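You operate a simulated robot arm through the tools that you are given. There is no shell and no other tool. Be economical: measure what you need, move in short steps, check, and stop when the job is done.

You run a simulated robot arm. Do the job below in one go: nothing can be reset, and whatever is moved stays where it is left.

Task
Change the empty glue cartridge for the type on the purple card and try one shot.
Fine: Stand the empty one in the yellow tub; swing the latch back over the new one before the shot on the drip card. Set down upright: glue cartridge.

Only the result counts: the job must be done as asked and must still hold three seconds after the hand-in. Knocking over, shifting, dropping, spilling or breaking anything else fails it.

Robot
A 7-joint arm with a two-finger parallel gripper on a trunk, on a base that drives. Base frame: it is fixed to the floor where the robot stands at the start and does not move with it; the origin is under the middle of the robot, x ahead of it, y to its left, z up; the surface under the hand at the start is at about z = 0.812. Readings come in m, rad, newtons and seconds.
With the tool pointing down near the work surface it reaches from about 0.48 to 0.92 m from the robot's upright axis, wherever it stands. Its first joint turns from -2.007 to 2.007 rad. Places, roughly: cartridge holder of the glue dispenser [0.6, 0.1, 1]; cartridge latch [0.6, 0.1, 1.1]; glue dispenser [0.6, 0.1, 0.9]; glue dispenser lever [0.5, 0.1, 1]; purple card [0.8, 0, 0.8]; yellow tub at the finishing bench [0.6, -0.6, 0.8]. Payload 3.91 kg.
The TCP is the grasp point between the finger pads, 0.03 m short of the fingertips. In the tool frame z runs along the fingers and y along their closing line. The gripper opens to 0.11 m. The fingers are 0.02 m wide and 0.01 m thick; the gripper's body (0.048 by 0.112 m) begins 0.055 m behind the TCP.
Orientation is told as [roll, pitch, yaw] about the base's x, y, z axes, in that order, counted from this pose: with the fingers straight down and closing along the base's y, the tool's x points along the base's -x, its y along +y and its z along -z.

Tools
- The arm moves only by the tool arm_command. Its argument "rows" is a list of rows, each an object (a shift or turn left out is 0, a gripper value left out holds the last) with "gripper": the finger opening in mm, from 0 to 110; "translation": the shift along the tool's x, y, z in mm, a list of three; "rot": the turn, a rotation vector about the tool's x, y, z in rad, a list of three. In form: [{"gripper": gripper, "translation": [x, y, z], "rot": [ax, ay, az]}, ...]. A call has 1 to 8 rows; each row is the pose to reach, as a shift and turn from the pose commanded when the call began, along the tool's axes at that moment. A row lasts 0.2 s, in which the tool goes at most 0.05 m and 0.15 rad; a call with a longer step from one row to the next is refused whole, and so is a gripper value outside its range. Where a pose cannot be reached the arm comes as near as it can. A force on the tool above 40 N (or 10 N above the force at the start of the call, whichever is more), or a blocked arm, ends the call early, and 0.2 s more pass. Each finger travels about 0.153 m/s and halts on what it meets, pressing with about 33 N; the grip force reading is that of the motor and also rises with nothing between the fingers. The clock runs only during rows and for 0.2 s after the last one: add rows that repeat a pose to give the fingers time. It gives the time, the measured TCP pose, the force on the tool (base axes), the opening and the grip force at its end, in the units of the frame above (readings bear some noise), with the torque about the TCP (base axes, N m) and any sound that the robot's microphone picked up, and new pictures: "pictures" is both (left out), scene, wrist or none.
- Cameras (640 x 400 px; columns grow to the right, rows downward): "scene" is now at [0.2228, 0.1667, 1.389]; the picture's right is [-0.41, -0.91, 0.00], its down [-0.52, 0.24, -0.82] and it looks along [0.75, -0.34, -0.57] (base axes); focal length 214 px, centre (320, 200). "wrist" rides on the gripper at [0.072, 0.017, -0.103] in the tool frame; the picture's right is [-0.23, 0.97, 0.00], its down [-0.76, -0.18, -0.62] and it looks along [-0.61, -0.14, 0.78] (tool axes); focal length 222 px, centre (320, 200). There is no depth. A picture from a camera that has moved, and an enlarged one, comes with that camera's place and axes in the base frame and with its lens.
- slide_trunk(by): slides the trunk up (or, below 0, down) by that many m; the arm and the scene camera ride with it, the base frame stays. It gives what a move gives, with no picture.
- roll_base(legs): drives the robot by 1 to 6 legs, each [ahead, left, turn to the left] in m, m and rad, along the robot's own axes; the way and the turn of a leg run together, so that a leg with both is an arc; at most 1.5 m and 3.142 rad a leg. The arm and the cameras ride along, it lands a little off, and it stops where it bumps. It gives what a move gives, and a new picture of the scene camera.
- pan_tilt(pan, tilt): turns the head with the scene camera to pan (to the left, within 1.396 rad either way) and tilt (down, from -0.506 to 1.204), counted from straight ahead of the robot. It gives what a move gives, and a new picture of the scene camera.
- inspect(camera, box): a new picture of the part [left, top, right, bottom] of that camera's present view, enlarged. The clock stands still meanwhile.
- finish_job(): hands the job in; it is judged then, once.

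Go step by step. Nothing tells you exact positions but the pictures and the camera data: compare them with the known pose of the tool, close in by small moves and look again before you grip or let go. The budget is 120 turns and 260 pictures, counting those below and the enlarged ones. Unless the task says otherwise, let go and move clear before handing in, and close with one line.

The tools are called after "Emit:" as name(argument=value, ...) on one line, values as JSON. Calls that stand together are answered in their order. arm_command: Moves the arm, as the interface text tells. Its arguments: {"type":"object","properties":{"rows":{"type":"array"},"pictures":{"type":"string","enum":["both","scene","wrist","none"]}},"required":["rows"]} The other tools are called the same way: slide_trunk (by) slides the trunk up or down; roll_base (legs) drives the base; pan_tilt (pan, tilt) turns the head that bears the scene camera; inspect (camera, box) takes an enlarged picture of a part of a camera's view; finish_job () hands the job in.

At the start:

```text
time_s: 0.0
position: [0.4676, 0.1175, 1.2759]
tcp_rot: [0.0, -0.001, 0.001]
contact_force: [-0.8, -1.2, -0.8]
moment: [0.01, 0.03, 0.0]
opening: 0.1101
grip_force: 0.0
trunk travel left (down, up): [-0.725, 0.265]
robot x, y, heading: [0.0026, -0.0028, 0.001]
head pan, tilt: [-0.428, 0.607]
```

scene: 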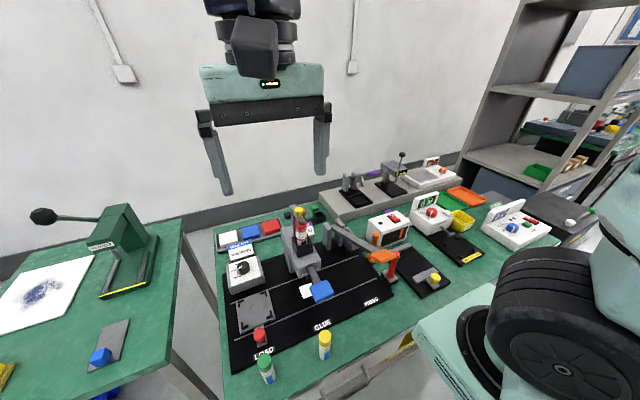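
wrist: 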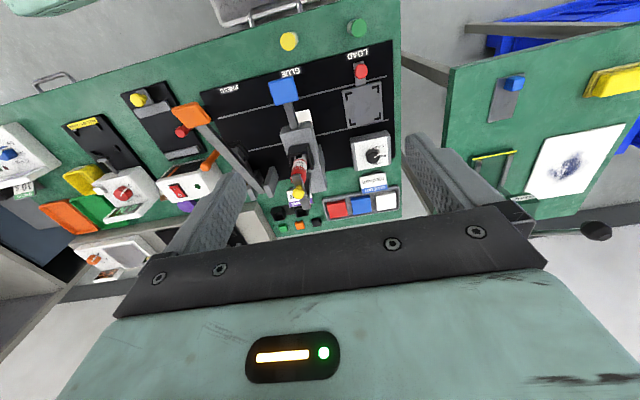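

I see the bench with the glue dispenser in the middle, and cartridges of several colours in front. I'll look closer at the dispenser, the cartridges and the purple card.

Emit:
inspect(camera="scene", box=[210, 190, 370, 290])

Emit:
inspect(camera="scene", box=[220, 270, 380, 390])

Emit:
inspect(camera="wrist", box=[240, 130, 420, 240])

Emit:
inspect(camera="scene", box=[350, 150, 560, 300])

```text
4.00 times, centred on (290, 240) of scene
camera zoom: at [0.2228, 0.1667, 1.389], right [-0.41, -0.91, 0.0], down [-0.52, 0.24, -0.82], along [0.75, -0.34, -0.57], focal length 858 px, centre (440, 40)
```

zoom: 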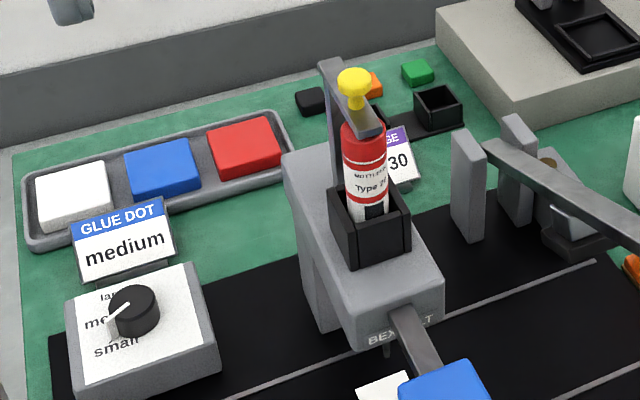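

```text
3.33 times, centred on (300, 330) of scene
camera zoom: at [0.2228, 0.1667, 1.389], right [-0.41, -0.91, 0.0], down [-0.52, 0.24, -0.82], along [0.75, -0.34, -0.57], focal length 715 px, centre (387, -233)
```

zoom: 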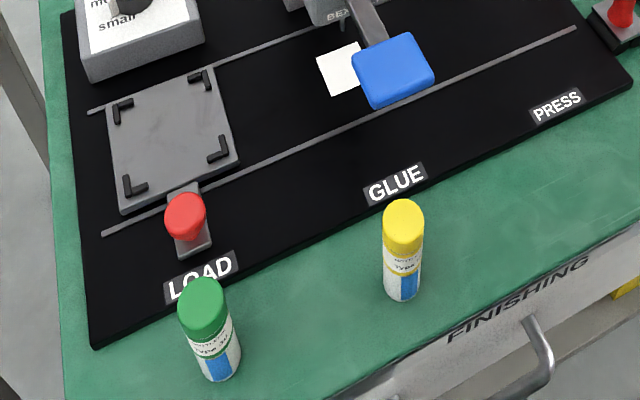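

```text
3.56 times, centred on (330, 185) of wrist
camera zoom: at [0.395, 0.1348, 1.3786], right [0.23, 0.97, 0.0], down [0.76, -0.18, 0.62], along [0.61, -0.14, -0.78], focal length 790 px, centre (284, 253)
```

zoom: 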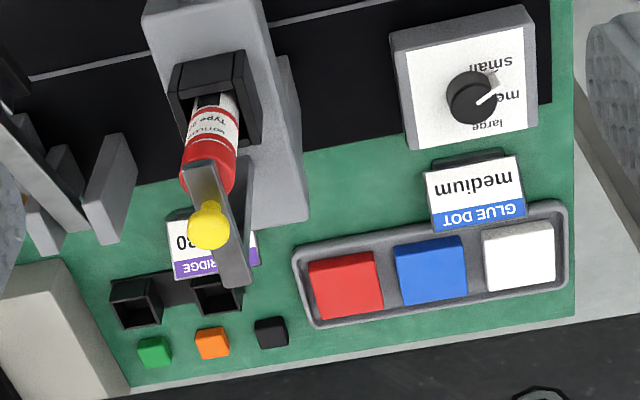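

```text
2.67 times, centred on (455, 225) of scene
camera zoom: at [0.2228, 0.1667, 1.389], right [-0.41, -0.91, 0.0], down [-0.52, 0.24, -0.82], along [0.75, -0.34, -0.57], focal length 572 px, centre (-40, 133)
```

zoom: 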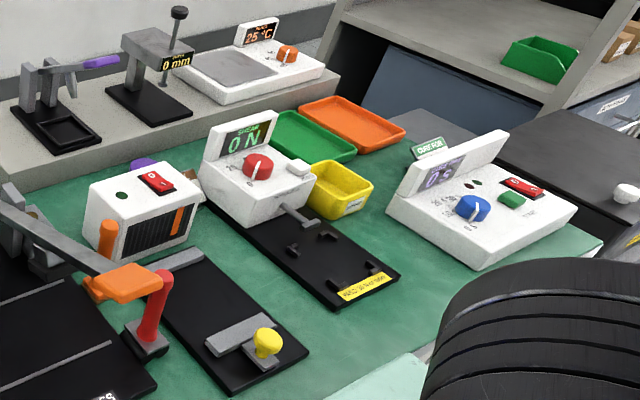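

The empty one looks red-labelled and stands in the holder under a latch with a yellow knob. I need to read the labels on the card and both fresh cartridges.

Emit:
inspect(camera="scene", box=[285, 200, 333, 230])

Emit:
inspect(camera="scene", box=[255, 325, 335, 385])

Emit:
inspect(camera="wrist", box=[270, 140, 334, 235])

Emit:
inspect(camera="scene", box=[270, 230, 350, 310])

```text
13.33 times, centred on (309, 215) of scene
camera zoom: at [0.2228, 0.1667, 1.389], right [-0.41, -0.91, 0.0], down [-0.52, 0.24, -0.82], along [0.75, -0.34, -0.57], focal length 2860 px, centre (467, 0)
```

zoom: 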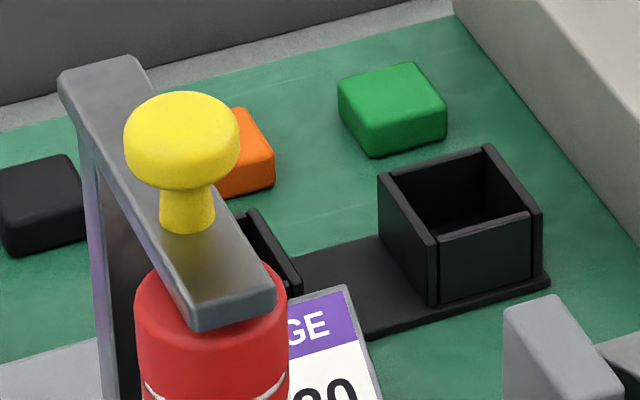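

```text
6.67 times, centred on (295, 355) of scene
camera zoom: at [0.2228, 0.1667, 1.389], right [-0.41, -0.91, 0.0], down [-0.52, 0.24, -0.82], along [0.75, -0.34, -0.57], focal length 1430 px, centre (487, -833)
```

zoom: 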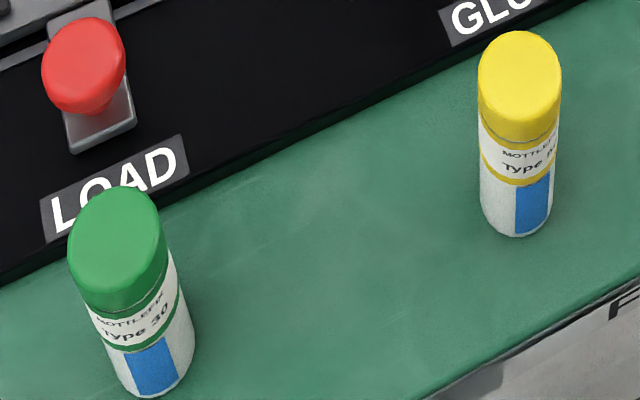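

```text
4.21 times, centred on (302, 188) of wrist
camera zoom: at [0.395, 0.1348, 1.3786], right [0.23, 0.97, 0.0], down [0.76, -0.18, 0.62], along [0.61, -0.14, -0.78], focal length 935 px, centre (396, 253)
```

zoom: 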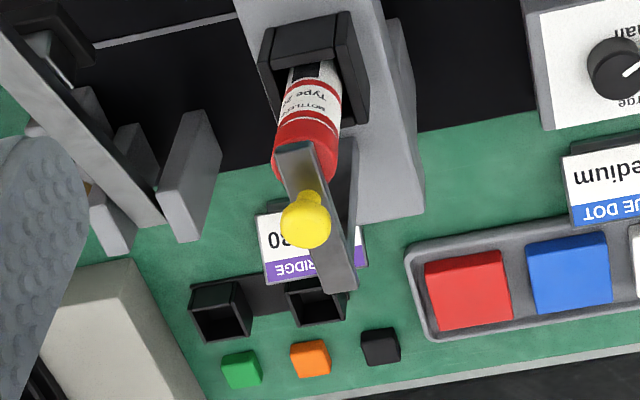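

```text
5.00 times, centred on (310, 270) of scene
camera zoom: at [0.2228, 0.1667, 1.389], right [-0.41, -0.91, 0.0], down [-0.52, 0.24, -0.82], along [0.75, -0.34, -0.57], focal length 1072 px, centre (370, -150)
```

zoom: 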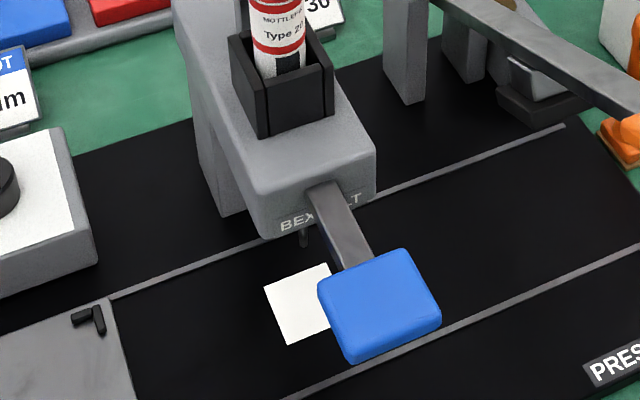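

The card reads "30" and the green cartridge reads "Type 30"; the red one in the holder looks like Type 20-something, and the yellow knob on the latch comes out near (0.603, 0.050, 1.086). Next I bring the hand above the latch and look from there.

Emit:
arm_command(rows=[{"translation": [-30, -20, 0]}, {"translation": [-70, -40, 10]}, {"translation": [-110, -60, 20]}, {"translation": [-130, -67, 60]}, {"translation": [-130, -67, 60]}], pictures="both")

Emit:
inspect(camera="wrist", box=[200, 20, 440, 220])

Emit:
inspect(camera="scene", box=[250, 170, 350, 250])

```text
time_s: 1.2
position: [0.5971, 0.0511, 1.2156]
tcp_rot: [0.002, 0.0, 0.0]
contact_force: [-1.5, 0.1, 0.7]
moment: [0.01, -0.01, -0.01]
opening: 0.1099
grip_force: 0.0
trunk travel left (down, up): [-0.725, 0.265]
robot x, y, heading: [-0.0027, 0.0001, 0.003]
head pan, tilt: [-0.428, 0.607]
camera scene: at [0.2228, 0.1667, 1.389], right [-0.41, -0.91, 0.0], down [-0.52, 0.24, -0.82], along [0.75, -0.34, -0.57], focal length 214 px, centre (320, 200)
camera wrist: at [0.5244, 0.0673, 1.3184], right [0.23, 0.97, 0.0], down [0.76, -0.18, 0.62], along [0.61, -0.14, -0.78], focal length 222 px, centre (320, 200)
```

scene: 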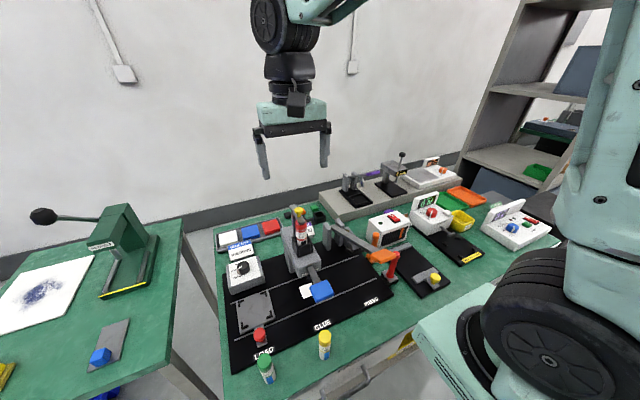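
wrist: 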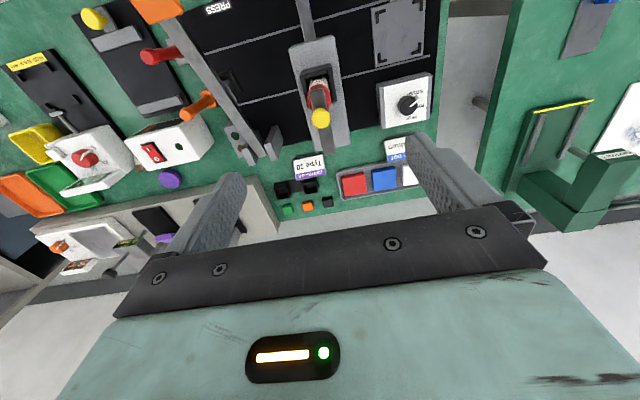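

```text
2.00 times, centred on (320, 120) of wrist
camera zoom: at [0.5244, 0.0673, 1.3184], right [0.23, 0.97, 0.0], down [0.76, -0.18, 0.62], along [0.61, -0.14, -0.78], focal length 444 px, centre (320, 360)
```

zoom: 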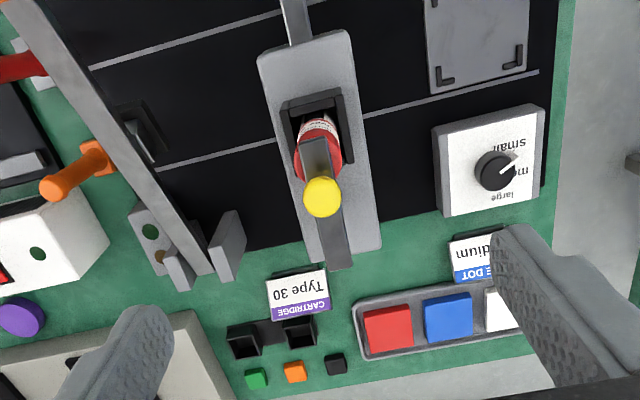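

```text
5.00 times, centred on (300, 210) of scene
camera zoom: at [0.2228, 0.1667, 1.389], right [-0.41, -0.91, 0.0], down [-0.52, 0.24, -0.82], along [0.75, -0.34, -0.57], focal length 1072 px, centre (420, 150)
```

zoom: 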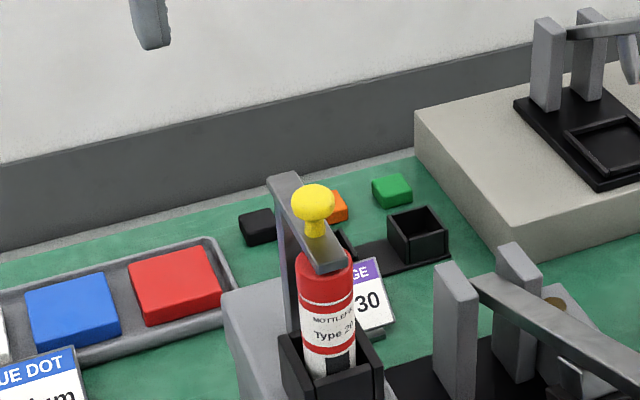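

The card clearly reads "Type 30", so the green cartridge is the right one. The knob is at about (0.600, 0.050, 1.088), with the latch pivot near (0.645, 0.049), so I lower over the knob.

Emit:
arm_command(rows=[{"gripper": 50, "translation": [-3, -1, 40]}, {"gripper": 50, "translation": [-3, -1, 80]}, {"gripper": 50, "translation": [-3, -1, 100]}, {"gripper": 50, "translation": [-3, -1, 112]}, {"gripper": 50, "translation": [-3, -1, 112]}], pictures="wrist")

Emit:
inspect(camera="scene", box=[260, 170, 360, 250])

```text
time_s: 2.4
position: [0.6, 0.0501, 1.104]
tcp_rot: [0.0, 0.001, 0.0]
contact_force: [0.3, 0.3, 0.8]
moment: [0.0, 0.0, 0.01]
opening: 0.05
grip_force: 0.0
trunk travel left (down, up): [-0.725, 0.265]
robot x, y, heading: [-0.0006, 0.0013, -0.001]
head pan, tilt: [-0.428, 0.607]
camera wrist: at [0.5283, 0.0667, 1.2062], right [0.23, 0.97, 0.0], down [0.76, -0.18, 0.62], along [0.61, -0.14, -0.78], focal length 222 px, centre (320, 200)
```

wrist: 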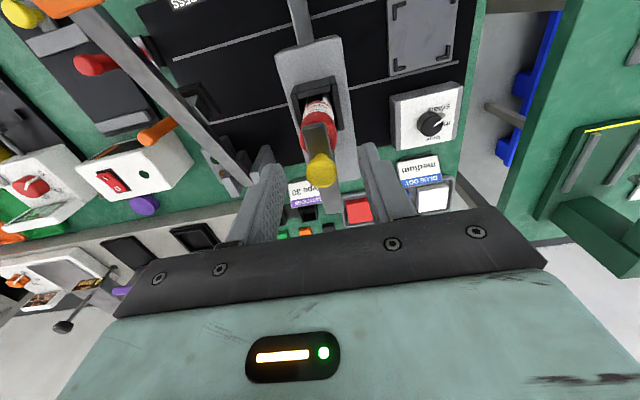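

```text
5.00 times, centred on (310, 210) of scene
camera zoom: at [0.2228, 0.1667, 1.389], right [-0.41, -0.91, 0.0], down [-0.52, 0.24, -0.82], along [0.75, -0.34, -0.57], focal length 1072 px, centre (370, 150)
```

zoom: 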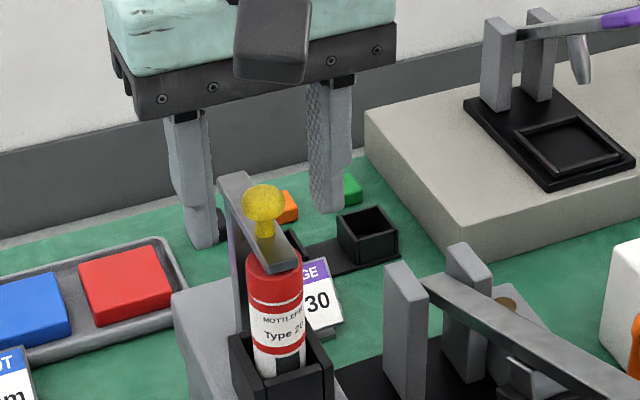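

The fingertips straddle the knob head, level with it, so I close on it.

Emit:
arm_command(rows=[{"gripper": 10, "translation": [0, 0, 3]}, {"gripper": 10, "translation": [0, 0, 3]}, {"gripper": 10, "translation": [0, 0, 3]}], pictures="wrist")

Emit:
inspect(camera="scene", box=[260, 170, 360, 250])

```text
time_s: 3.2
position: [0.5995, 0.0505, 1.104]
tcp_rot: [0.001, -0.004, 0.0]
contact_force: [2.0, -0.9, 28.4]
moment: [-0.02, 0.42, -0.08]
opening: 0.019
grip_force: 45.0
trunk travel left (down, up): [-0.725, 0.265]
robot x, y, heading: [0.0021, 0.0024, 0.001]
head pan, tilt: [-0.428, 0.607]
camera wrist: at [0.5276, 0.0666, 1.2051], right [0.23, 0.97, 0.0], down [0.76, -0.18, 0.63], along [0.61, -0.14, -0.78], focal length 222 px, centre (320, 200)
```

wrist: 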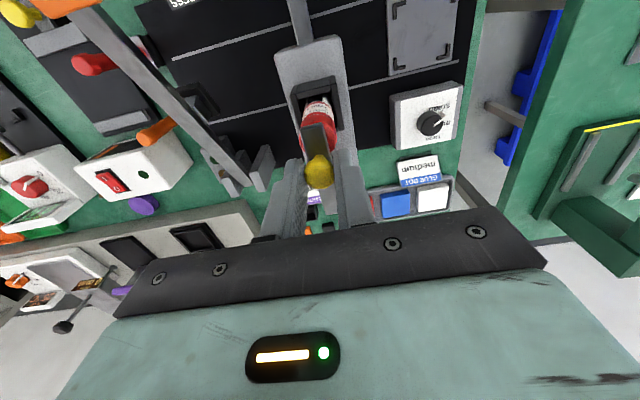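

```text
5.00 times, centred on (310, 210) of scene
camera zoom: at [0.2221, 0.1665, 1.3895], right [-0.41, -0.91, 0.0], down [-0.52, 0.24, -0.82], along [0.75, -0.34, -0.57], focal length 1072 px, centre (370, 150)
```

zoom: 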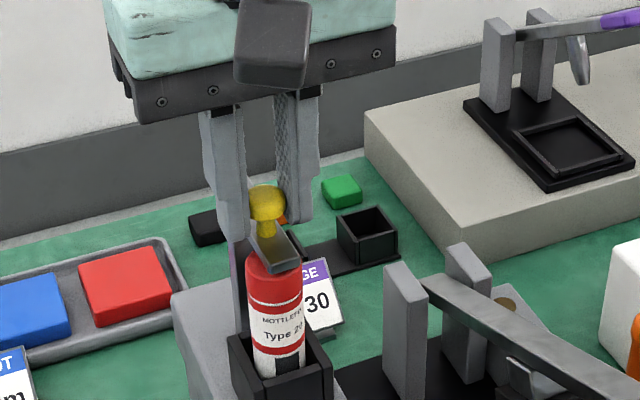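

The fingers hold the knob but press down on the latch arm, so I ease up 5 mm. Then I test the swing to the robot's right (-y).

Emit:
arm_command(rows=[{"gripper": 10, "translation": [0, 0, -5]}, {"gripper": 10, "translation": [-0.5, -6.7, -5], "rot": [0, 0, -0.15]}, {"gripper": 10, "translation": [-2, -13.3, -5], "rot": [0, 0, -0.3]}], pictures="none")

Emit:
inspect(camera="scene", box=[260, 170, 360, 250])

```text
time_s: 4.0
position: [0.6011, 0.037, 1.1023]
tcp_rot: [0.001, 0.005, 0.3]
contact_force: [6.4, 2.1, -28.3]
moment: [0.02, -0.07, 0.01]
opening: 0.0192
grip_force: 45.6
trunk travel left (down, up): [-0.725, 0.265]
robot x, y, heading: [-0.0005, -0.0004, 0.002]
head pan, tilt: [-0.428, 0.607]
```

```text
5.00 times, centred on (310, 210) of scene
camera zoom: at [0.2242, 0.167, 1.3883], right [-0.41, -0.91, 0.0], down [-0.52, 0.24, -0.82], along [0.75, -0.34, -0.57], focal length 1072 px, centre (370, 150)
```

zoom: 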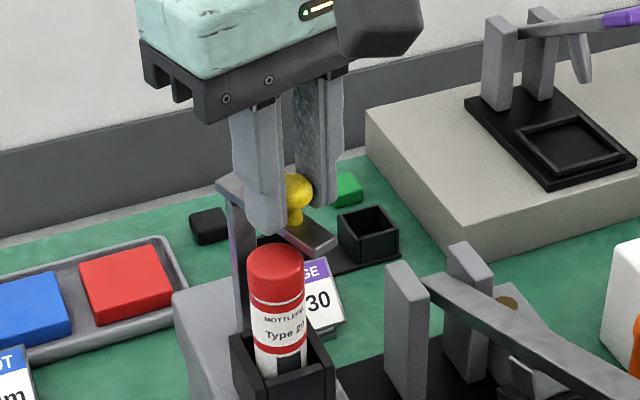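

The latch swings freely to the right. I continue along the arc, easing off the upward pull.

Emit:
arm_command(rows=[{"gripper": 10, "translation": [-0.5, -6.7, 3], "rot": [0, 0, -0.15]}, {"gripper": 10, "translation": [-2, -13.3, 3], "rot": [0, 0, -0.3]}, {"gripper": 10, "translation": [-4.5, -19.6, 3], "rot": [0, 0, -0.45]}, {"gripper": 10, "translation": [-7.9, -25.4, 3], "rot": [0, 0, -0.6]}, {"gripper": 10, "translation": [-12.1, -30.7, 3], "rot": [0, 0, -0.75]}, {"gripper": 10, "translation": [-17, -35.3, 3], "rot": [0, 0, -0.9]}, {"gripper": 10, "translation": [-22.6, -39, 3], "rot": [0, 0, -1.05]}, {"gripper": 10, "translation": [-28.7, -41.9, 3], "rot": [0, 0, -1.2]}], pictures="none")

Emit:
inspect(camera="scene", box=[260, 170, 360, 250])

```text
time_s: 5.8
position: [0.6407, 0.0084, 1.1036]
tcp_rot: [-0.001, 0.0, 1.504]
contact_force: [-0.7, 26.0, 2.6]
moment: [1.07, -0.03, -0.08]
opening: 0.0191
grip_force: 44.8
trunk travel left (down, up): [-0.725, 0.265]
robot x, y, heading: [-0.0014, 0.0001, 0.002]
head pan, tilt: [-0.428, 0.607]
```

```text
5.00 times, centred on (310, 210) of scene
camera zoom: at [0.2227, 0.1682, 1.3889], right [-0.41, -0.91, 0.0], down [-0.52, 0.24, -0.82], along [0.75, -0.34, -0.57], focal length 1072 px, centre (370, 150)
```

zoom: 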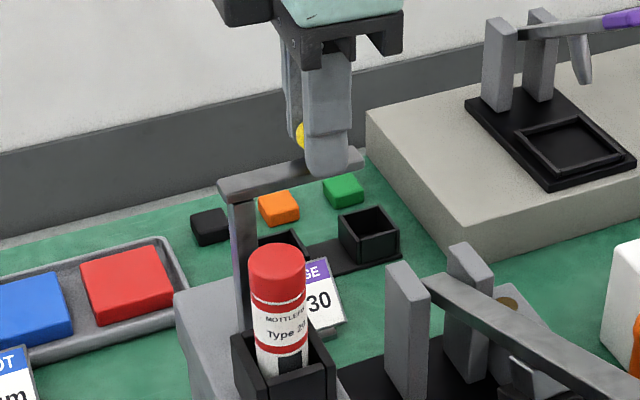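

The latch is now swung about 86° clear of the cartridge. I let go of the knob, rise and turn the hand back.

Emit:
arm_command(rows=[{"gripper": 40, "translation": [0, 2, 0]}, {"gripper": 40, "translation": [0, 2, 0]}, {"gripper": 40, "translation": [0, 2, -45]}, {"gripper": 40, "translation": [0, 2, -90]}], pictures="none")

Emit:
arm_command(rows=[{"rot": [0, 0, 0.15]}, {"rot": [0, 0, 0.3]}, {"rot": [0, 0, 0.45]}, {"rot": [0, 0, 0.6]}, {"rot": [0, 0, 0.75]}, {"rot": [0, 0, 0.9]}, {"rot": [0, 0, 1.05]}, {"rot": [0, 0, 1.2]}], pictures="none")

Emit:
arm_command(rows=[{"gripper": 60, "rot": [0, 0, 0.15]}, {"gripper": 60, "rot": [0, 0, 0.3]}, {"gripper": 60, "rot": [0, 0, 0.3]}], pictures="both")

Emit:
inspect(camera="scene", box=[260, 180, 340, 260])

Emit:
inspect(camera="wrist", box=[250, 20, 410, 220])

```text
time_s: 6.8
position: [0.6393, 0.0046, 1.1926]
tcp_rot: [0.001, 0.001, 1.499]
contact_force: [0.1, 0.5, 0.6]
moment: [-0.02, 0.04, 0.0]
opening: 0.0398
grip_force: 0.1
trunk travel left (down, up): [-0.725, 0.265]
robot x, y, heading: [0.0021, -0.002, -0.001]
head pan, tilt: [-0.428, 0.607]
```

```text
time_s: 8.6
position: [0.6382, 0.0051, 1.1934]
tcp_rot: [-0.001, 0.0, 0.297]
contact_force: [-0.5, -0.1, -0.6]
moment: [0.03, 0.01, 0.0]
opening: 0.04
grip_force: 0.1
trunk travel left (down, up): [-0.725, 0.265]
robot x, y, heading: [-0.0005, -0.0043, -0.001]
head pan, tilt: [-0.428, 0.607]
```

```text
time_s: 9.4
position: [0.6391, 0.0063, 1.1936]
tcp_rot: [0.0, 0.0, -0.003]
contact_force: [-0.1, 0.6, 0.7]
moment: [-0.01, -0.03, -0.03]
opening: 0.0601
grip_force: 0.0
trunk travel left (down, up): [-0.725, 0.265]
robot x, y, heading: [-0.0013, -0.0012, -0.003]
head pan, tilt: [-0.428, 0.607]
camera scene: at [0.2228, 0.1667, 1.389], right [-0.41, -0.91, 0.0], down [-0.52, 0.24, -0.82], along [0.75, -0.34, -0.57], focal length 214 px, centre (320, 200)
camera wrist: at [0.568, 0.0221, 1.296], right [0.23, 0.97, 0.0], down [0.76, -0.18, 0.62], along [0.61, -0.14, -0.78], focal length 222 px, centre (320, 200)
```

scene: 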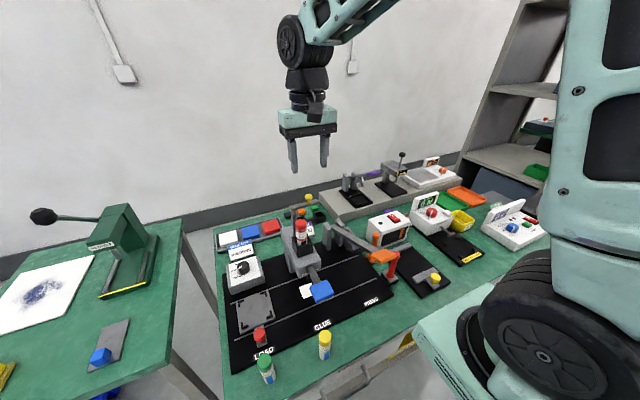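
wrist: 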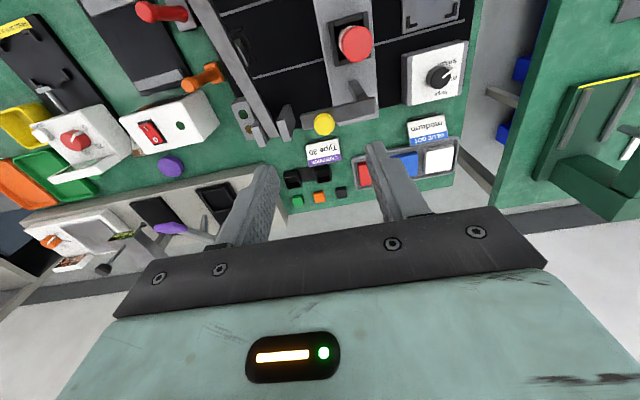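

```text
5.00 times, centred on (300, 220) of scene
camera zoom: at [0.2228, 0.1667, 1.389], right [-0.41, -0.91, 0.0], down [-0.52, 0.24, -0.82], along [0.75, -0.34, -0.57], focal length 1072 px, centre (420, 100)
```

zoom: 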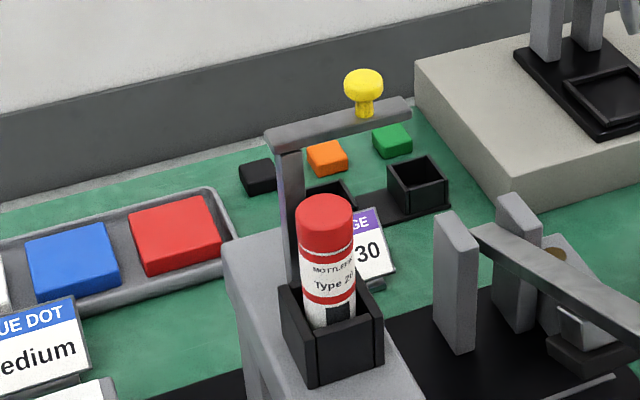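

```text
2.00 times, centred on (330, 120) of wrist
camera zoom: at [0.568, 0.0221, 1.296], right [0.23, 0.97, 0.0], down [0.76, -0.18, 0.62], along [0.61, -0.14, -0.78], focal length 444 px, centre (300, 360)
```

zoom: 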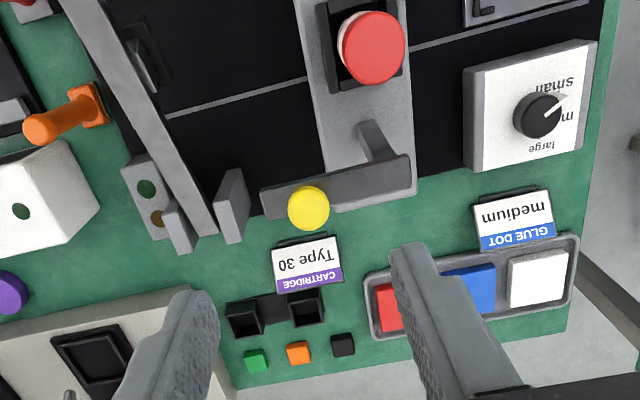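

The cartridge cap top is at about (0.590, 0.050, 1.060) and clear of the latch. I move above it and lower to a high grip.

Emit:
arm_command(rows=[{"gripper": 50, "translation": [25, 22, 0]}, {"gripper": 50, "translation": [49, 44, 0]}, {"gripper": 50, "translation": [49, 44, 45]}, {"gripper": 50, "translation": [49, 44, 90]}, {"gripper": 50, "translation": [49, 44, 110]}, {"gripper": 50, "translation": [49, 44, 110]}], pictures="wrist")

Emit:
inspect(camera="scene", box=[260, 180, 340, 260])

```text
time_s: 10.8
position: [0.593, 0.05, 1.0801]
tcp_rot: [0.001, 0.0, 0.0]
contact_force: [0.8, 0.4, -0.3]
moment: [-0.03, 0.02, 0.0]
opening: 0.0501
grip_force: 0.0
trunk travel left (down, up): [-0.725, 0.265]
robot x, y, heading: [-0.0, 0.0009, -0.005]
head pan, tilt: [-0.428, 0.607]
camera wrist: at [0.52, 0.0666, 1.183], right [0.23, 0.97, 0.0], down [0.76, -0.18, 0.62], along [0.61, -0.14, -0.78], focal length 222 px, centre (320, 200)
```

wrist: 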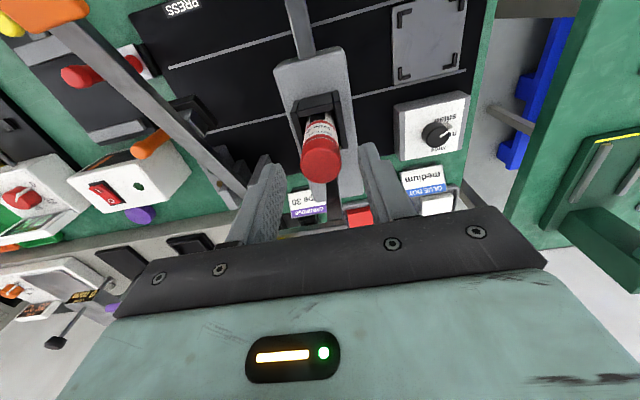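

```text
5.00 times, centred on (300, 220) of scene
camera zoom: at [0.2228, 0.1667, 1.389], right [-0.41, -0.91, 0.0], down [-0.52, 0.24, -0.82], along [0.75, -0.34, -0.57], focal length 1072 px, centre (420, 100)
```

zoom: 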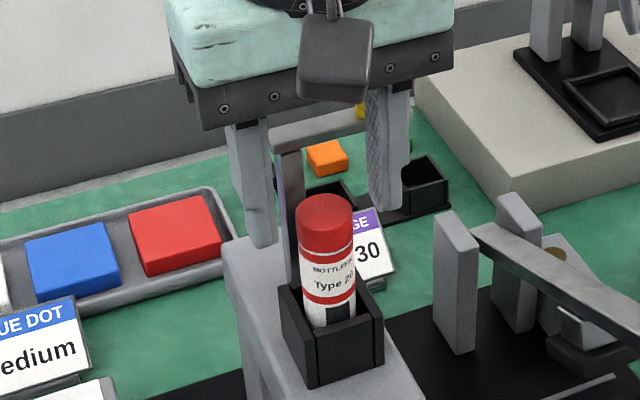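

The fingers straddle the cap. I lower 36 mm and close.

Emit:
arm_command(rows=[{"gripper": 50, "translation": [2, 0, 20]}, {"gripper": 50, "translation": [2, 0, 36]}, {"gripper": 15, "translation": [2, 0, 36]}, {"gripper": 15, "translation": [2, 0, 36]}, {"gripper": 15, "translation": [2, 0, 36]}], pictures="wrist")

Emit:
inspect(camera="scene", box=[260, 180, 340, 260])

```text
time_s: 12.0
position: [0.5886, 0.0494, 1.0463]
tcp_rot: [0.002, 0.002, 0.001]
contact_force: [0.5, 1.1, -0.3]
moment: [-0.01, 0.02, -0.05]
opening: 0.0255
grip_force: 32.9
trunk travel left (down, up): [-0.725, 0.265]
robot x, y, heading: [0.0011, 0.0021, -0.001]
head pan, tilt: [-0.428, 0.607]
camera wrist: at [0.517, 0.0662, 1.1489], right [0.23, 0.97, 0.0], down [0.76, -0.18, 0.62], along [0.61, -0.14, -0.78], focal length 222 px, centre (320, 200)
```

wrist: 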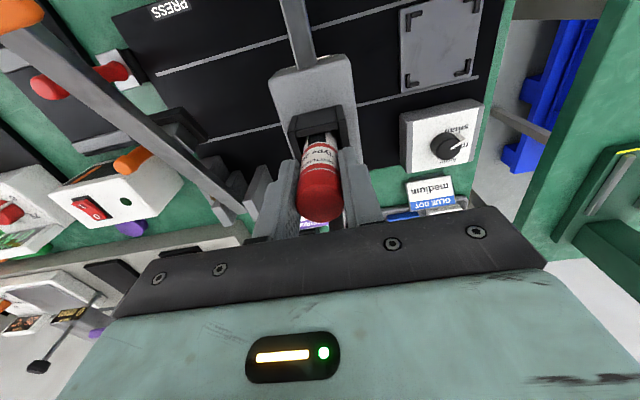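

```text
5.00 times, centred on (300, 220) of scene
camera zoom: at [0.2229, 0.1667, 1.389], right [-0.41, -0.91, 0.0], down [-0.52, 0.24, -0.82], along [0.75, -0.34, -0.57], focal length 1072 px, centre (420, 100)
```

zoom: 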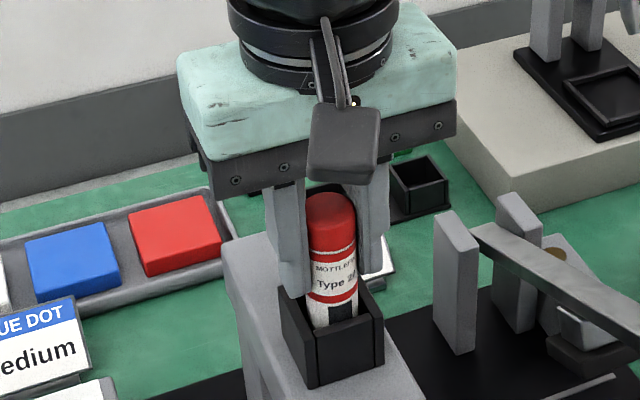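

The cartridge is gripped at 25.5 mm opening. I lift it straight up and look at the tub.

Emit:
arm_command(rows=[{"translation": [0, 0, -30]}, {"translation": [0, 0, -70]}, {"translation": [0, 0, -110]}, {"translation": [0, 0, -140]}, {"translation": [0, 0, -140]}], pictures="both")

Emit:
inspect(camera="scene", box=[420, 180, 500, 250])

Emit:
inspect(camera="scene", box=[260, 140, 360, 260])

```text
time_s: 13.2
position: [0.587, 0.0506, 1.187]
tcp_rot: [0.0, -0.002, -0.001]
contact_force: [0.3, 0.1, 0.0]
moment: [-0.03, 0.0, -0.02]
opening: 0.0256
grip_force: 33.3
trunk travel left (down, up): [-0.725, 0.265]
robot x, y, heading: [0.0, -0.0028, -0.0]
head pan, tilt: [-0.428, 0.607]
camera scene: at [0.2229, 0.1667, 1.389], right [-0.41, -0.91, 0.0], down [-0.52, 0.24, -0.82], along [0.75, -0.34, -0.57], focal length 214 px, centre (320, 200)
camera wrist: at [0.5157, 0.0668, 1.2894], right [0.23, 0.97, 0.0], down [0.76, -0.18, 0.62], along [0.61, -0.14, -0.78], focal length 222 px, centre (320, 200)
```

scene: 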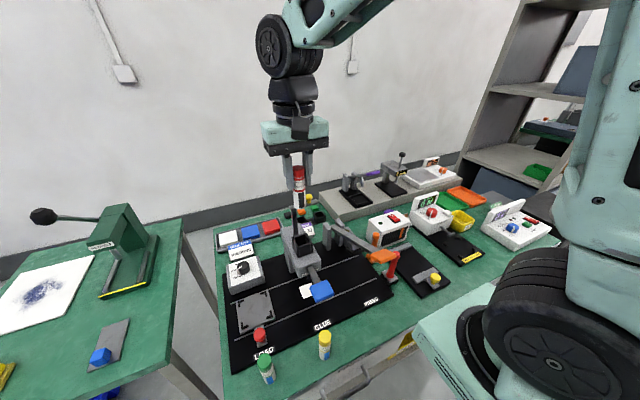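
wrist: 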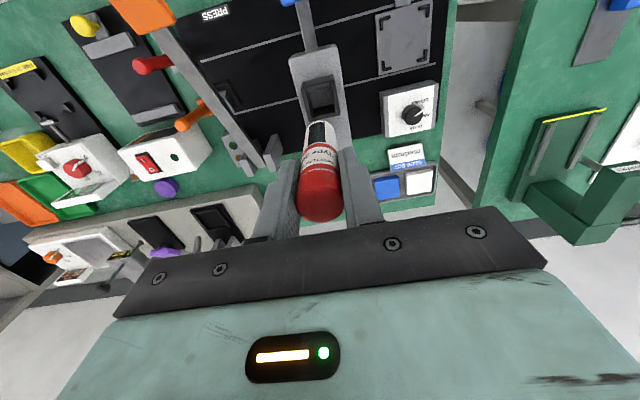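

```text
5.71 times, centred on (460, 215) of scene
camera zoom: at [0.2229, 0.1667, 1.389], right [-0.41, -0.91, 0.0], down [-0.52, 0.24, -0.82], along [0.75, -0.34, -0.57], focal length 1226 px, centre (-480, 114)
```

zoom: 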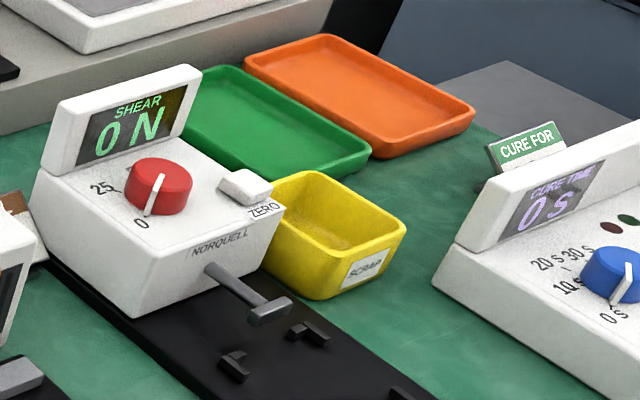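

```text
3.33 times, centred on (310, 200) of scene
camera zoom: at [0.2229, 0.1667, 1.389], right [-0.41, -0.91, 0.0], down [-0.52, 0.24, -0.82], along [0.75, -0.34, -0.57], focal length 715 px, centre (353, 200)
```

zoom: 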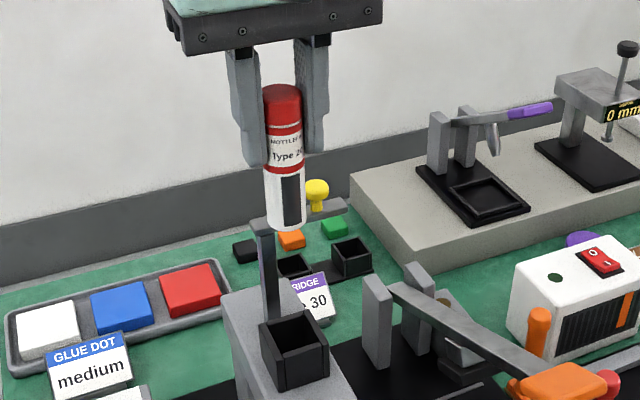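

The cartridge is out. The yellow "SCRAP" tub is at roughly (0.58, -0.59), so I carry the cartridge high over the bench and look down on the tub.

Emit:
arm_command(rows=[{"translation": [0, 0, -45]}, {"translation": [0, -45, -50]}, {"translation": [0, -90, -50]}, {"translation": [0, -135, -50]}, {"translation": [0, -180, -50]}, {"translation": [0, -225, -50]}, {"translation": [0, -270, -50]}, {"translation": [0, -315, -50]}], pictures="none")

Emit:
arm_command(rows=[{"translation": [5, -45, 0]}, {"translation": [10, -90, 0]}, {"translation": [15, -135, 0]}, {"translation": [20, -180, 0]}, {"translation": [20, -225, 0]}, {"translation": [20, -225, 0]}], pictures="both")

Emit:
inspect(camera="wrist", box=[200, 20, 440, 220])

```text
time_s: 15.0
position: [0.5879, -0.2653, 1.238]
tcp_rot: [0.001, 0.0, 0.001]
contact_force: [-0.3, 0.3, -0.4]
moment: [-0.02, 0.01, 0.0]
opening: 0.0256
grip_force: 32.7
trunk travel left (down, up): [-0.725, 0.265]
robot x, y, heading: [0.0021, -0.0018, -0.003]
head pan, tilt: [-0.428, 0.607]
```

```text
time_s: 16.4
position: [0.5676, -0.492, 1.2362]
tcp_rot: [0.0, 0.0, 0.0]
contact_force: [-0.6, 0.0, -0.8]
moment: [0.02, -0.01, 0.01]
opening: 0.0256
grip_force: 33.8
trunk travel left (down, up): [-0.725, 0.265]
robot x, y, heading: [0.0019, -0.0011, -0.002]
head pan, tilt: [-0.428, 0.607]
camera scene: at [0.2228, 0.1666, 1.389], right [-0.41, -0.91, 0.0], down [-0.52, 0.24, -0.82], along [0.75, -0.34, -0.57], focal length 214 px, centre (320, 200)
camera wrist: at [0.4957, -0.4751, 1.339], right [0.23, 0.97, 0.0], down [0.76, -0.18, 0.62], along [0.61, -0.14, -0.78], focal length 222 px, centre (320, 200)
```

scene: 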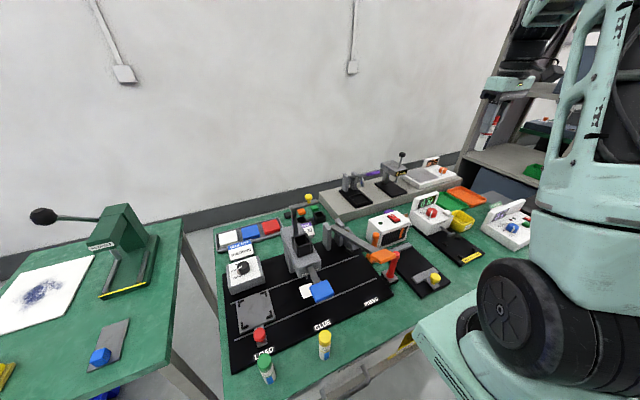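
wrist: 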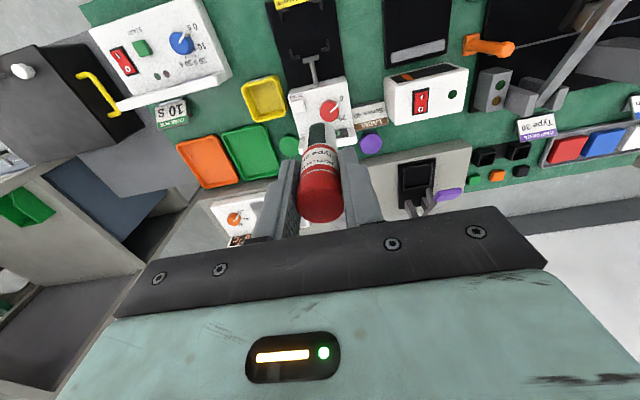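

```text
2.00 times, centred on (320, 120) of wrist
camera zoom: at [0.4957, -0.4751, 1.339], right [0.23, 0.97, 0.0], down [0.76, -0.18, 0.62], along [0.61, -0.14, -0.78], focal length 444 px, centre (320, 360)
```

zoom: 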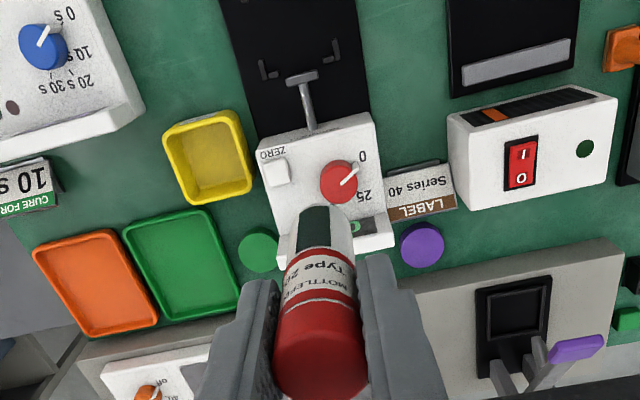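

The tub's rim spans about x 0.556–0.63 and y -0.65 to -0.57 at z ≈ 0.86. I move over its centre and start lowering.

Emit:
arm_command(rows=[{"translation": [-10, -42, 0]}, {"translation": [-20, -84, 0]}, {"translation": [-29, -124, 0]}, {"translation": [-29, -124, 45]}, {"translation": [-29, -124, 90]}, {"translation": [-29, -124, 135]}, {"translation": [-29, -124, 180]}, {"translation": [-29, -124, 220]}], pictures="both")

Emit:
inspect(camera="wrist", box=[240, 60, 420, 220])

Emit:
inspect(camera="scene", box=[420, 160, 500, 250])

```text
time_s: 18.2
position: [0.5983, -0.6164, 1.016]
tcp_rot: [0.0, 0.003, 0.001]
contact_force: [0.3, 0.0, -0.3]
moment: [-0.01, -0.01, -0.01]
opening: 0.0255
grip_force: 33.3
trunk travel left (down, up): [-0.725, 0.265]
robot x, y, heading: [0.0008, -0.0011, 0.003]
head pan, tilt: [-0.428, 0.607]
camera scene: at [0.2227, 0.1668, 1.389], right [-0.41, -0.91, 0.0], down [-0.52, 0.24, -0.82], along [0.75, -0.34, -0.57], focal length 214 px, centre (320, 200)
camera wrist: at [0.5264, -0.5997, 1.1181], right [0.23, 0.97, 0.0], down [0.76, -0.18, 0.62], along [0.61, -0.14, -0.78], focal length 222 px, centre (320, 200)
```

scene: 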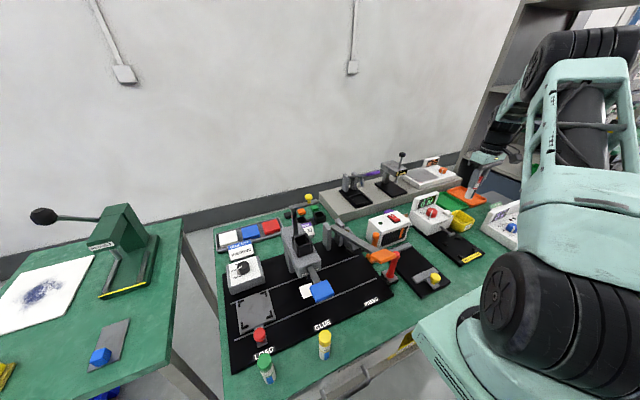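
wrist: 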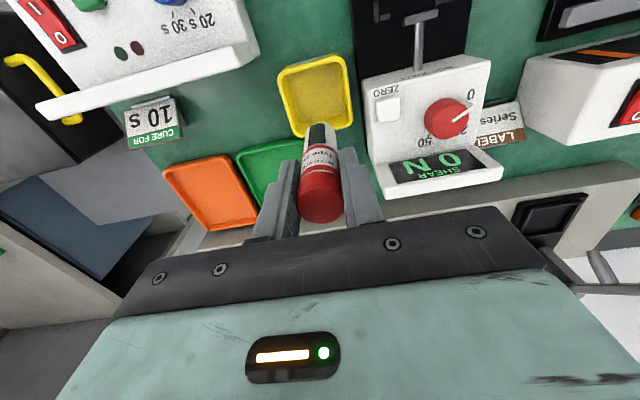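

```text
2.50 times, centred on (330, 140) of wrist
camera zoom: at [0.5264, -0.5997, 1.1181], right [0.23, 0.97, 0.0], down [0.76, -0.18, 0.62], along [0.61, -0.14, -0.78], focal length 555 px, centre (295, 350)
```

zoom: 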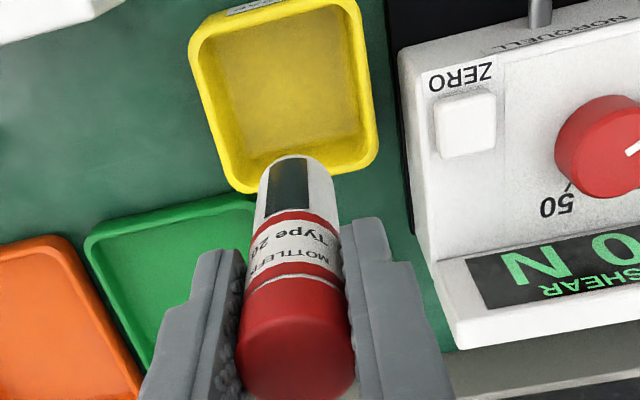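

```text
4.44 times, centred on (460, 205) of scene
camera zoom: at [0.2227, 0.1668, 1.389], right [-0.41, -0.91, 0.0], down [-0.52, 0.24, -0.82], along [0.75, -0.34, -0.57], focal length 953 px, centre (-302, 178)
```

zoom: 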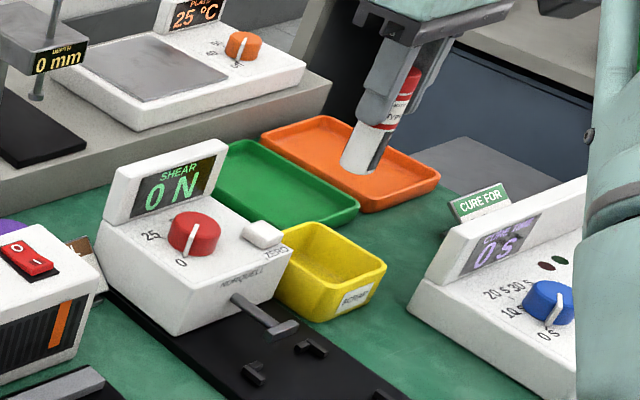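

The tub centre comes out at (0.592, -0.616), almost under the cartridge. I shift 5 mm back and lower to just above the floor.

Emit:
arm_command(rows=[{"translation": [5, 0, 30]}, {"translation": [5, 0, 60]}, {"translation": [5, 0, 85]}, {"translation": [5, 0, 100]}, {"translation": [5, 0, 100]}], pictures="none")

Emit:
inspect(camera="wrist", box=[240, 60, 420, 220])

Emit:
inspect(camera="scene", box=[420, 160, 500, 250])

```text
time_s: 19.4
position: [0.5926, -0.6155, 0.9171]
tcp_rot: [-0.001, 0.0, 0.0]
contact_force: [-0.4, -0.1, -0.7]
moment: [-0.02, 0.02, -0.02]
opening: 0.0254
grip_force: 32.9
trunk travel left (down, up): [-0.725, 0.265]
robot x, y, heading: [0.0009, 0.0011, 0.003]
head pan, tilt: [-0.428, 0.607]
```

```text
2.50 times, centred on (330, 140) of wrist
camera zoom: at [0.5208, -0.598, 1.0195], right [0.23, 0.97, 0.0], down [0.76, -0.18, 0.62], along [0.61, -0.14, -0.78], focal length 555 px, centre (295, 350)
```

zoom: 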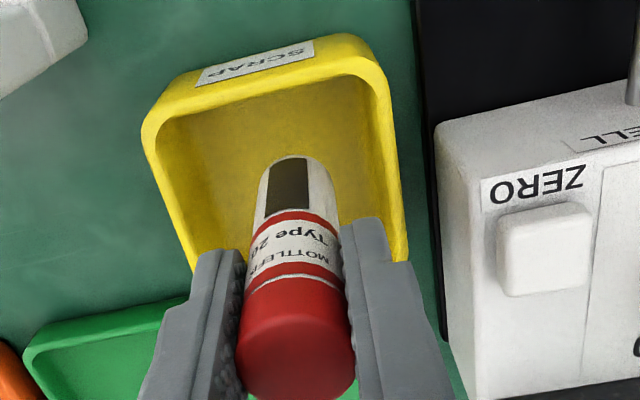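

```text
4.44 times, centred on (460, 205) of scene
camera zoom: at [0.2228, 0.1666, 1.389], right [-0.41, -0.91, 0.0], down [-0.52, 0.24, -0.82], along [0.75, -0.34, -0.57], focal length 953 px, centre (-302, 178)
```

zoom: 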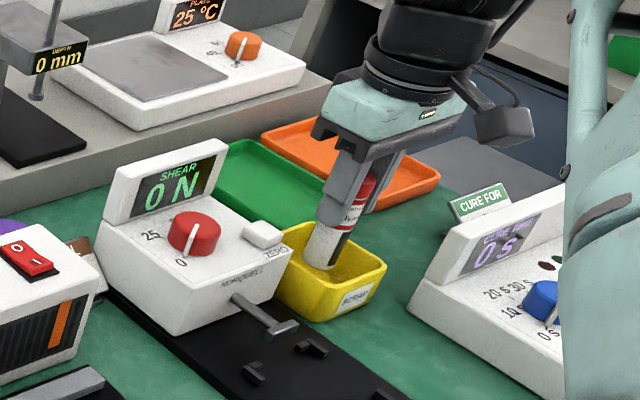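

The cartridge is inside the tub and centred. I lower in small steps until it touches the floor.

Emit:
arm_command(rows=[{"translation": [0, 0, 5]}, {"translation": [0, 0, 9]}, {"translation": [0, 0, 12]}, {"translation": [0, 0, 14]}, {"translation": [0, 0, 16]}, {"translation": [0, 0, 18]}], pictures="none")

```text
time_s: 20.8
position: [0.5924, -0.6161, 0.8982]
tcp_rot: [0.0, -0.002, -0.001]
contact_force: [-0.2, 0.6, -0.6]
moment: [-0.04, 0.01, 0.01]
opening: 0.0256
grip_force: 32.6
trunk travel left (down, up): [-0.725, 0.265]
robot x, y, heading: [0.0005, 0.0017, -0.002]
head pan, tilt: [-0.428, 0.607]
```

Emit:
arm_command(rows=[{"translation": [0, 0, 2]}, {"translation": [0, 0, 4]}, {"translation": [0, 0, 6]}, {"translation": [0, 0, 8]}], pictures="none")

Emit:
inspect(camera="wrist", box=[240, 60, 420, 220])

Emit:
inspect(camera="scene", box=[435, 180, 485, 240])

```text
time_s: 21.8
position: [0.5937, -0.6148, 0.8903]
tcp_rot: [0.0, -0.001, 0.001]
contact_force: [0.3, 0.5, 0.0]
moment: [-0.01, 0.02, 0.01]
opening: 0.0256
grip_force: 33.1
trunk travel left (down, up): [-0.725, 0.265]
robot x, y, heading: [-0.0007, 0.0017, -0.002]
head pan, tilt: [-0.428, 0.607]
```

```text
2.50 times, centred on (330, 140) of wrist
camera zoom: at [0.5216, -0.598, 0.9936], right [0.23, 0.97, 0.0], down [0.76, -0.18, 0.62], along [0.61, -0.14, -0.78], focal length 555 px, centre (295, 350)
```

zoom: 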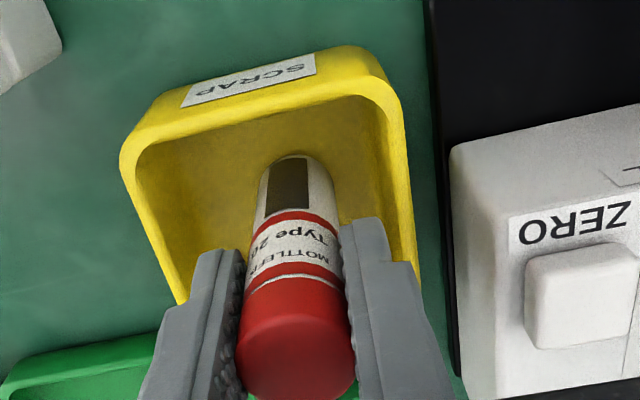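

```text
6.67 times, centred on (460, 210) of scene
camera zoom: at [0.2228, 0.1666, 1.389], right [-0.41, -0.91, 0.0], down [-0.52, 0.24, -0.82], along [0.75, -0.34, -0.57], focal length 1430 px, centre (-613, 133)
```

zoom: 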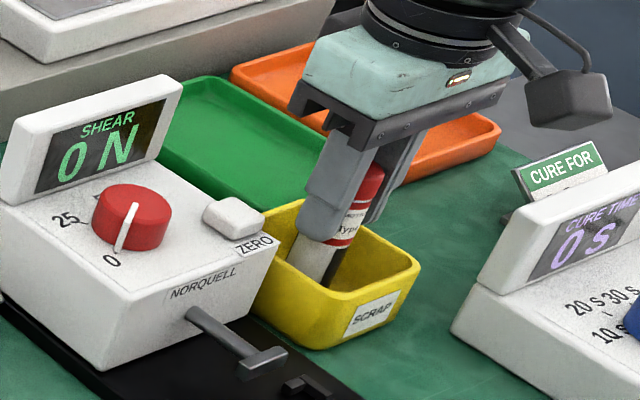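

No contact yet, and the bottom appears to be around 0.825, so I keep lowering gently.

Emit:
arm_command(rows=[{"translation": [0, 0, 2]}, {"translation": [0, 0, 4]}, {"translation": [0, 0, 6]}, {"translation": [0, 0, 8]}, {"translation": [0, 0, 10]}], pictures="none")

```text
time_s: 23.0
position: [0.592, -0.6157, 0.8844]
tcp_rot: [-0.004, -0.002, -0.001]
contact_force: [-1.1, 4.0, 23.8]
moment: [0.23, 0.01, 0.02]
opening: 0.0256
grip_force: 33.0
trunk travel left (down, up): [-0.725, 0.265]
robot x, y, heading: [-0.0003, 0.0007, -0.002]
head pan, tilt: [-0.428, 0.607]
```

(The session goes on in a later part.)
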